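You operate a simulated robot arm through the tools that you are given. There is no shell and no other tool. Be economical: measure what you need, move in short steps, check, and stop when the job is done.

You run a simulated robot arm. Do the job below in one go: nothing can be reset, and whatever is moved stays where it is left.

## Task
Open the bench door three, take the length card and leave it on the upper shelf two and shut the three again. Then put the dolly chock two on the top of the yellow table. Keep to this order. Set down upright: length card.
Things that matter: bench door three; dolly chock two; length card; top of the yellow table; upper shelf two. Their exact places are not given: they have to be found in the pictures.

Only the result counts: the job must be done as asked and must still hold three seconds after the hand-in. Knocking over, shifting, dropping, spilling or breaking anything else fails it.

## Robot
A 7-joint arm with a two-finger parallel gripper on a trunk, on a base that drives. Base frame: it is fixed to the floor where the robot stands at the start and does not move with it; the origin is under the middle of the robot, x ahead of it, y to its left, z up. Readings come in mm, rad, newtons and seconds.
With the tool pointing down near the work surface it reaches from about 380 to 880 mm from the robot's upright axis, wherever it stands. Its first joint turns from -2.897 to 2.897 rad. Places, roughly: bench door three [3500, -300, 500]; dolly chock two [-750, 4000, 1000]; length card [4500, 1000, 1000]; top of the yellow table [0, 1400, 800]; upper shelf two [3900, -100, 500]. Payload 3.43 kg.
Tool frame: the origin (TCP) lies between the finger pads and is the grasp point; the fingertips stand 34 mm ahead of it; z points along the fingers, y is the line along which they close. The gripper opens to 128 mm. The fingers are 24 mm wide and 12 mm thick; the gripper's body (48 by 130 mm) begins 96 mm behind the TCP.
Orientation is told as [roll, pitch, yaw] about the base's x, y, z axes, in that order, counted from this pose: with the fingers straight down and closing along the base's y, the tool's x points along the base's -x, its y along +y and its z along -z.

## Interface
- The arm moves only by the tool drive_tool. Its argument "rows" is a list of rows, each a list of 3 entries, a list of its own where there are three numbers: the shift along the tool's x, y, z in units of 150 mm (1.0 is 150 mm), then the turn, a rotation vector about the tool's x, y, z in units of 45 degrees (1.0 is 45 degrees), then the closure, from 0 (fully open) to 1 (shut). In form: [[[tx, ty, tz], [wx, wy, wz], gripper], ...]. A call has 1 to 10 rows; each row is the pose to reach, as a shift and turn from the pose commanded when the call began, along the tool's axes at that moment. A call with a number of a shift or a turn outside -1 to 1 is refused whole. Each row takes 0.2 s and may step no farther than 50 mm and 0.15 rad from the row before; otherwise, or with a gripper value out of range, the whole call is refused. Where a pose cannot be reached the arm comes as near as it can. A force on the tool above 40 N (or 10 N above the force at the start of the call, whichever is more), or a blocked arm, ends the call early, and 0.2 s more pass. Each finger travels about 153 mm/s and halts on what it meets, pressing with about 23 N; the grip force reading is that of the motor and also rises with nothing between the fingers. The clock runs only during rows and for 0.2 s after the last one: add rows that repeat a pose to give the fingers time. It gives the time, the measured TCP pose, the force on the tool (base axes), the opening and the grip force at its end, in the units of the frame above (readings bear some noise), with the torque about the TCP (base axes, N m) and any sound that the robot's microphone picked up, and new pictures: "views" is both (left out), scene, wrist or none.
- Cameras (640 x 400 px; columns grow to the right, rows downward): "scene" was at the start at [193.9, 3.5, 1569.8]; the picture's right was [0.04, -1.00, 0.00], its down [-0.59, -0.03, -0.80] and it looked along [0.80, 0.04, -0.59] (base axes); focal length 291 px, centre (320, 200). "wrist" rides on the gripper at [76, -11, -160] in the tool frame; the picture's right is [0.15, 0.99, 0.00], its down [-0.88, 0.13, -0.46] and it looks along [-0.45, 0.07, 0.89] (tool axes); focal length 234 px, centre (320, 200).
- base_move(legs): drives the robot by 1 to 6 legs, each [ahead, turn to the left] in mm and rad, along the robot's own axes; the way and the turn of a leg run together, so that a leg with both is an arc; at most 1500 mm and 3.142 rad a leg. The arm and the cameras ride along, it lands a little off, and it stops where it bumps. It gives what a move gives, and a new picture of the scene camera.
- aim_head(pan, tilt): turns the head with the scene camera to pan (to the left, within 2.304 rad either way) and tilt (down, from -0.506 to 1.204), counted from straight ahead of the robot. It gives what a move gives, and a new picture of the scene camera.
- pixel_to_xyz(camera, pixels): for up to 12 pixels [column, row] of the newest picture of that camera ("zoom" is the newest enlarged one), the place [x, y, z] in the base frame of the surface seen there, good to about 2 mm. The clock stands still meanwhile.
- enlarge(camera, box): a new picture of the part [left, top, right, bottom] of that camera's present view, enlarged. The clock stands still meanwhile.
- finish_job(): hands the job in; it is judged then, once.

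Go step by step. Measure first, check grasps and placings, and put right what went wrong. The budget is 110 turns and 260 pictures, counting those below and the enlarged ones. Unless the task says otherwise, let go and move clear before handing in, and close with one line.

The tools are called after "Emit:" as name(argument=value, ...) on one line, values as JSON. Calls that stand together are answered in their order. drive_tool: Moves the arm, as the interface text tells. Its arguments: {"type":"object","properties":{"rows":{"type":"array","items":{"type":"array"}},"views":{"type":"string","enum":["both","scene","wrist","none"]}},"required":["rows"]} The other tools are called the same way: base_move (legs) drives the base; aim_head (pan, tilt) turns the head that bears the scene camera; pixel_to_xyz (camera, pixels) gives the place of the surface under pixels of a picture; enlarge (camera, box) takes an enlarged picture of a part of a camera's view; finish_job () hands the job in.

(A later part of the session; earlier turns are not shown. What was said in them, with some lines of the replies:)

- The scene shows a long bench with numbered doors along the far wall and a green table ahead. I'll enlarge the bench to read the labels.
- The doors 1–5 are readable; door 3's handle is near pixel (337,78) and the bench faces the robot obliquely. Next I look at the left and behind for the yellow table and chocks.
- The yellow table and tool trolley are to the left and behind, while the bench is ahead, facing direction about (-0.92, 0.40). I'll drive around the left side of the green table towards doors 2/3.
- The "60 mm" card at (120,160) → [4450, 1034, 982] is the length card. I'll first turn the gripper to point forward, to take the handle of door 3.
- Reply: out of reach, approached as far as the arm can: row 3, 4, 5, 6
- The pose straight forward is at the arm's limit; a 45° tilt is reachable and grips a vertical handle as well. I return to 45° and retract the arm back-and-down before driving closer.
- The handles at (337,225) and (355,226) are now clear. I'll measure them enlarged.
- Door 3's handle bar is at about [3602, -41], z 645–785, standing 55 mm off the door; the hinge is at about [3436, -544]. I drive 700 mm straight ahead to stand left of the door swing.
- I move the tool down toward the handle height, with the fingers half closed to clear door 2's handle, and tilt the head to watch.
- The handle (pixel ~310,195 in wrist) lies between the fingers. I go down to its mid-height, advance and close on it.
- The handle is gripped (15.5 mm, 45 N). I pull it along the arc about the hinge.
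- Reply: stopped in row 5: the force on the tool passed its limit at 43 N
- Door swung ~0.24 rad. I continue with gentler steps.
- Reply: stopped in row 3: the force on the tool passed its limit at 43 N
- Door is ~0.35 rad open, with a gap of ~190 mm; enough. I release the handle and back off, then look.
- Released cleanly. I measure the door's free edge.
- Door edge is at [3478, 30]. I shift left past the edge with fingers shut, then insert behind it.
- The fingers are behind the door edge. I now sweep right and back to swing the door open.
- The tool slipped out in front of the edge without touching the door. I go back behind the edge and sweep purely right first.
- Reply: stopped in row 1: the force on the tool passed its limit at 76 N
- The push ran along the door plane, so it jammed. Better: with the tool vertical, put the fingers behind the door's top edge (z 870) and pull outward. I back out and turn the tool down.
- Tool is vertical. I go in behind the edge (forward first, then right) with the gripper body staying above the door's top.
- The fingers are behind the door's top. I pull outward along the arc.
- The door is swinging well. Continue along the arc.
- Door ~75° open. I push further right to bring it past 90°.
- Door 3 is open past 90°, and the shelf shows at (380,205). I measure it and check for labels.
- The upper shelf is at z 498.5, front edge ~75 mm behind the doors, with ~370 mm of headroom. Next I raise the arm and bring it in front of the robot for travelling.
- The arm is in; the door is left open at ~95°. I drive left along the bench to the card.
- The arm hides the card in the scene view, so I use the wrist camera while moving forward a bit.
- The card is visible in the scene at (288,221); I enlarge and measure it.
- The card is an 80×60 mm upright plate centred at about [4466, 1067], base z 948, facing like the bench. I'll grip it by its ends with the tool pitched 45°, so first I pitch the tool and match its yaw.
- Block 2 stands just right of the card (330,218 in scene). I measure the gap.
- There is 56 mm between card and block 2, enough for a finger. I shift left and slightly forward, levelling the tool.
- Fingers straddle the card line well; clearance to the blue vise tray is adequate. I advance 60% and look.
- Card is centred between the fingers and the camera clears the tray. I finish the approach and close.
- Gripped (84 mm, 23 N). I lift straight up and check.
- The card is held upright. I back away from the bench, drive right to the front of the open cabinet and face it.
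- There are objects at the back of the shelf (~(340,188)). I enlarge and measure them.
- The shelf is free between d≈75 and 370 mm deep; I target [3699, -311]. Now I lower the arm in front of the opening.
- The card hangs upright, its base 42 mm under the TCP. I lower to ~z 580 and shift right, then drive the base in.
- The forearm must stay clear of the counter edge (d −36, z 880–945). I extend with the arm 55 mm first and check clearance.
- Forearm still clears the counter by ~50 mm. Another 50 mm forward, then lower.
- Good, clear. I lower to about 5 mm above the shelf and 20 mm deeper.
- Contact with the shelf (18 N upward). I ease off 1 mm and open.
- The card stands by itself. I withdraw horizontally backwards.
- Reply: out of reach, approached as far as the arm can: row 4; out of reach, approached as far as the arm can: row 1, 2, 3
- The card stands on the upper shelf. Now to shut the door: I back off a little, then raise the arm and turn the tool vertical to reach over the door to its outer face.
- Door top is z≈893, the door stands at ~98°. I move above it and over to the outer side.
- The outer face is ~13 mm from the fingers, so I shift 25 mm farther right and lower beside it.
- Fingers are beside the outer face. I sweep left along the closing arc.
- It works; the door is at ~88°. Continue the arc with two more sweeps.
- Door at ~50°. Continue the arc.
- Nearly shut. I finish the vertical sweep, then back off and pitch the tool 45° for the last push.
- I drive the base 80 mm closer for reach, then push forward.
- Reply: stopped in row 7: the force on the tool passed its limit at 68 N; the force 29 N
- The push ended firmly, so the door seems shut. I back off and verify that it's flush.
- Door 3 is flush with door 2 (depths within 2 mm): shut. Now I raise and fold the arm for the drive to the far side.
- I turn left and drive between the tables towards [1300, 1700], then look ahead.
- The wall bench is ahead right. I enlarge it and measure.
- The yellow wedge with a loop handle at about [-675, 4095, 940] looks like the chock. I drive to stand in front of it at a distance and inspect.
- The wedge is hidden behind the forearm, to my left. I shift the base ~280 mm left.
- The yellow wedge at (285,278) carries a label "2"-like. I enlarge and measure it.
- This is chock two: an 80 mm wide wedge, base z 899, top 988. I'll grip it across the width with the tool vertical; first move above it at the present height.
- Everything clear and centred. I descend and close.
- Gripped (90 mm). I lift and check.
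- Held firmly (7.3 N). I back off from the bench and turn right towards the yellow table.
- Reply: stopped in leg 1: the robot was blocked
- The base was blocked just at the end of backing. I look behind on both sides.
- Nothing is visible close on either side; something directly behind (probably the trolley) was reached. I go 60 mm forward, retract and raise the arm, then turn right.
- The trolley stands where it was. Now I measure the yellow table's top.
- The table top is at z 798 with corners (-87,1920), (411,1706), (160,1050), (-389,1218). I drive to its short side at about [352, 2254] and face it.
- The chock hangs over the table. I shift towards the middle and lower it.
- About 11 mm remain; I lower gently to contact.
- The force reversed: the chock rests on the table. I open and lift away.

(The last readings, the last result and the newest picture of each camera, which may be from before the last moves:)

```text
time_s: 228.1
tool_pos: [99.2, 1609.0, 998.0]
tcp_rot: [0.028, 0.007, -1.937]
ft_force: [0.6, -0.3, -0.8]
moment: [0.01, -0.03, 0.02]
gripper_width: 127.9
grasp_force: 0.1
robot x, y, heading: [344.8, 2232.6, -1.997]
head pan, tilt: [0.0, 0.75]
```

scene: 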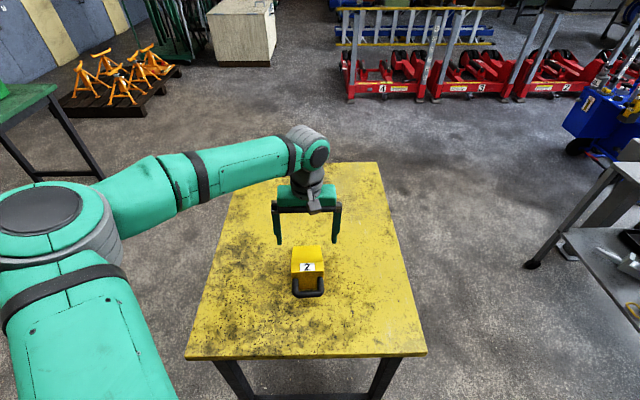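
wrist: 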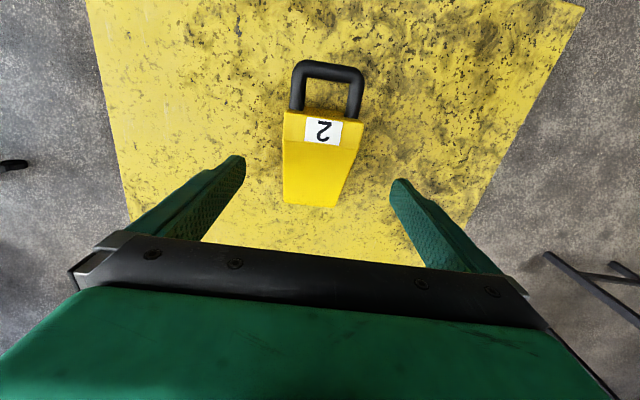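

The chock stands free on the yellow table. I check door 3 once more from here.

Emit:
aim_head(pan=1.5, tilt=0.35)

Emit:
enlarge(camera="scene", box=[120, 60, 440, 260])

```text
time_s: 229.7
tool_pos: [100.5, 1609.7, 998.1]
tcp_rot: [0.026, 0.005, -1.939]
ft_force: [0.0, 0.1, -0.3]
moment: [0.02, 0.0, 0.0]
gripper_width: 128.1
grasp_force: 0.1
robot x, y, heading: [344.3, 2233.3, -1.995]
head pan, tilt: [1.499, 0.351]
```

scene: 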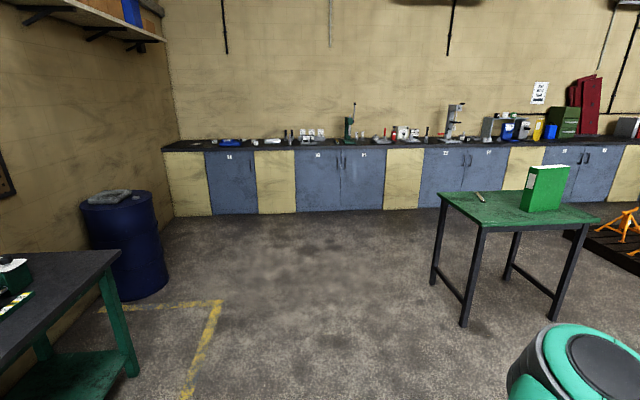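

```text
2.00 times, centred on (280, 160) of scene
```

zoom: 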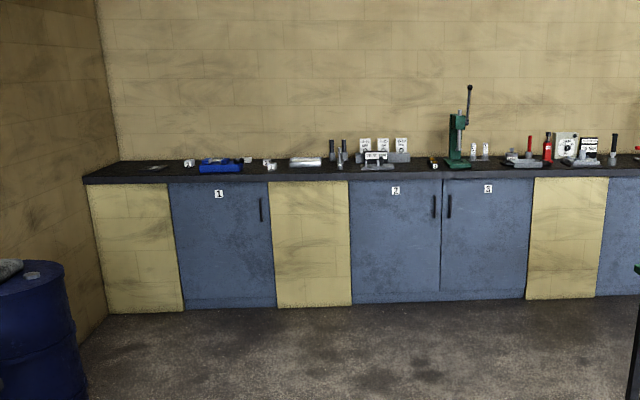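

Door 3 is shut, the bench is undisturbed, and the chock is on the yellow table with the gripper clear. I hand in.

Emit:
finish_job()

```text
The job is handed in.
```

The job is done and handed in: the length card stands upright on upper shelf two, door three is shut again, and dolly chock two is on top of the yellow table. While I was backing away with the chock, the base stopped against something, probably the grey trolley. The trolley looked unmoved afterwards, to within a couple of centimetres, and everything on it was still in place.
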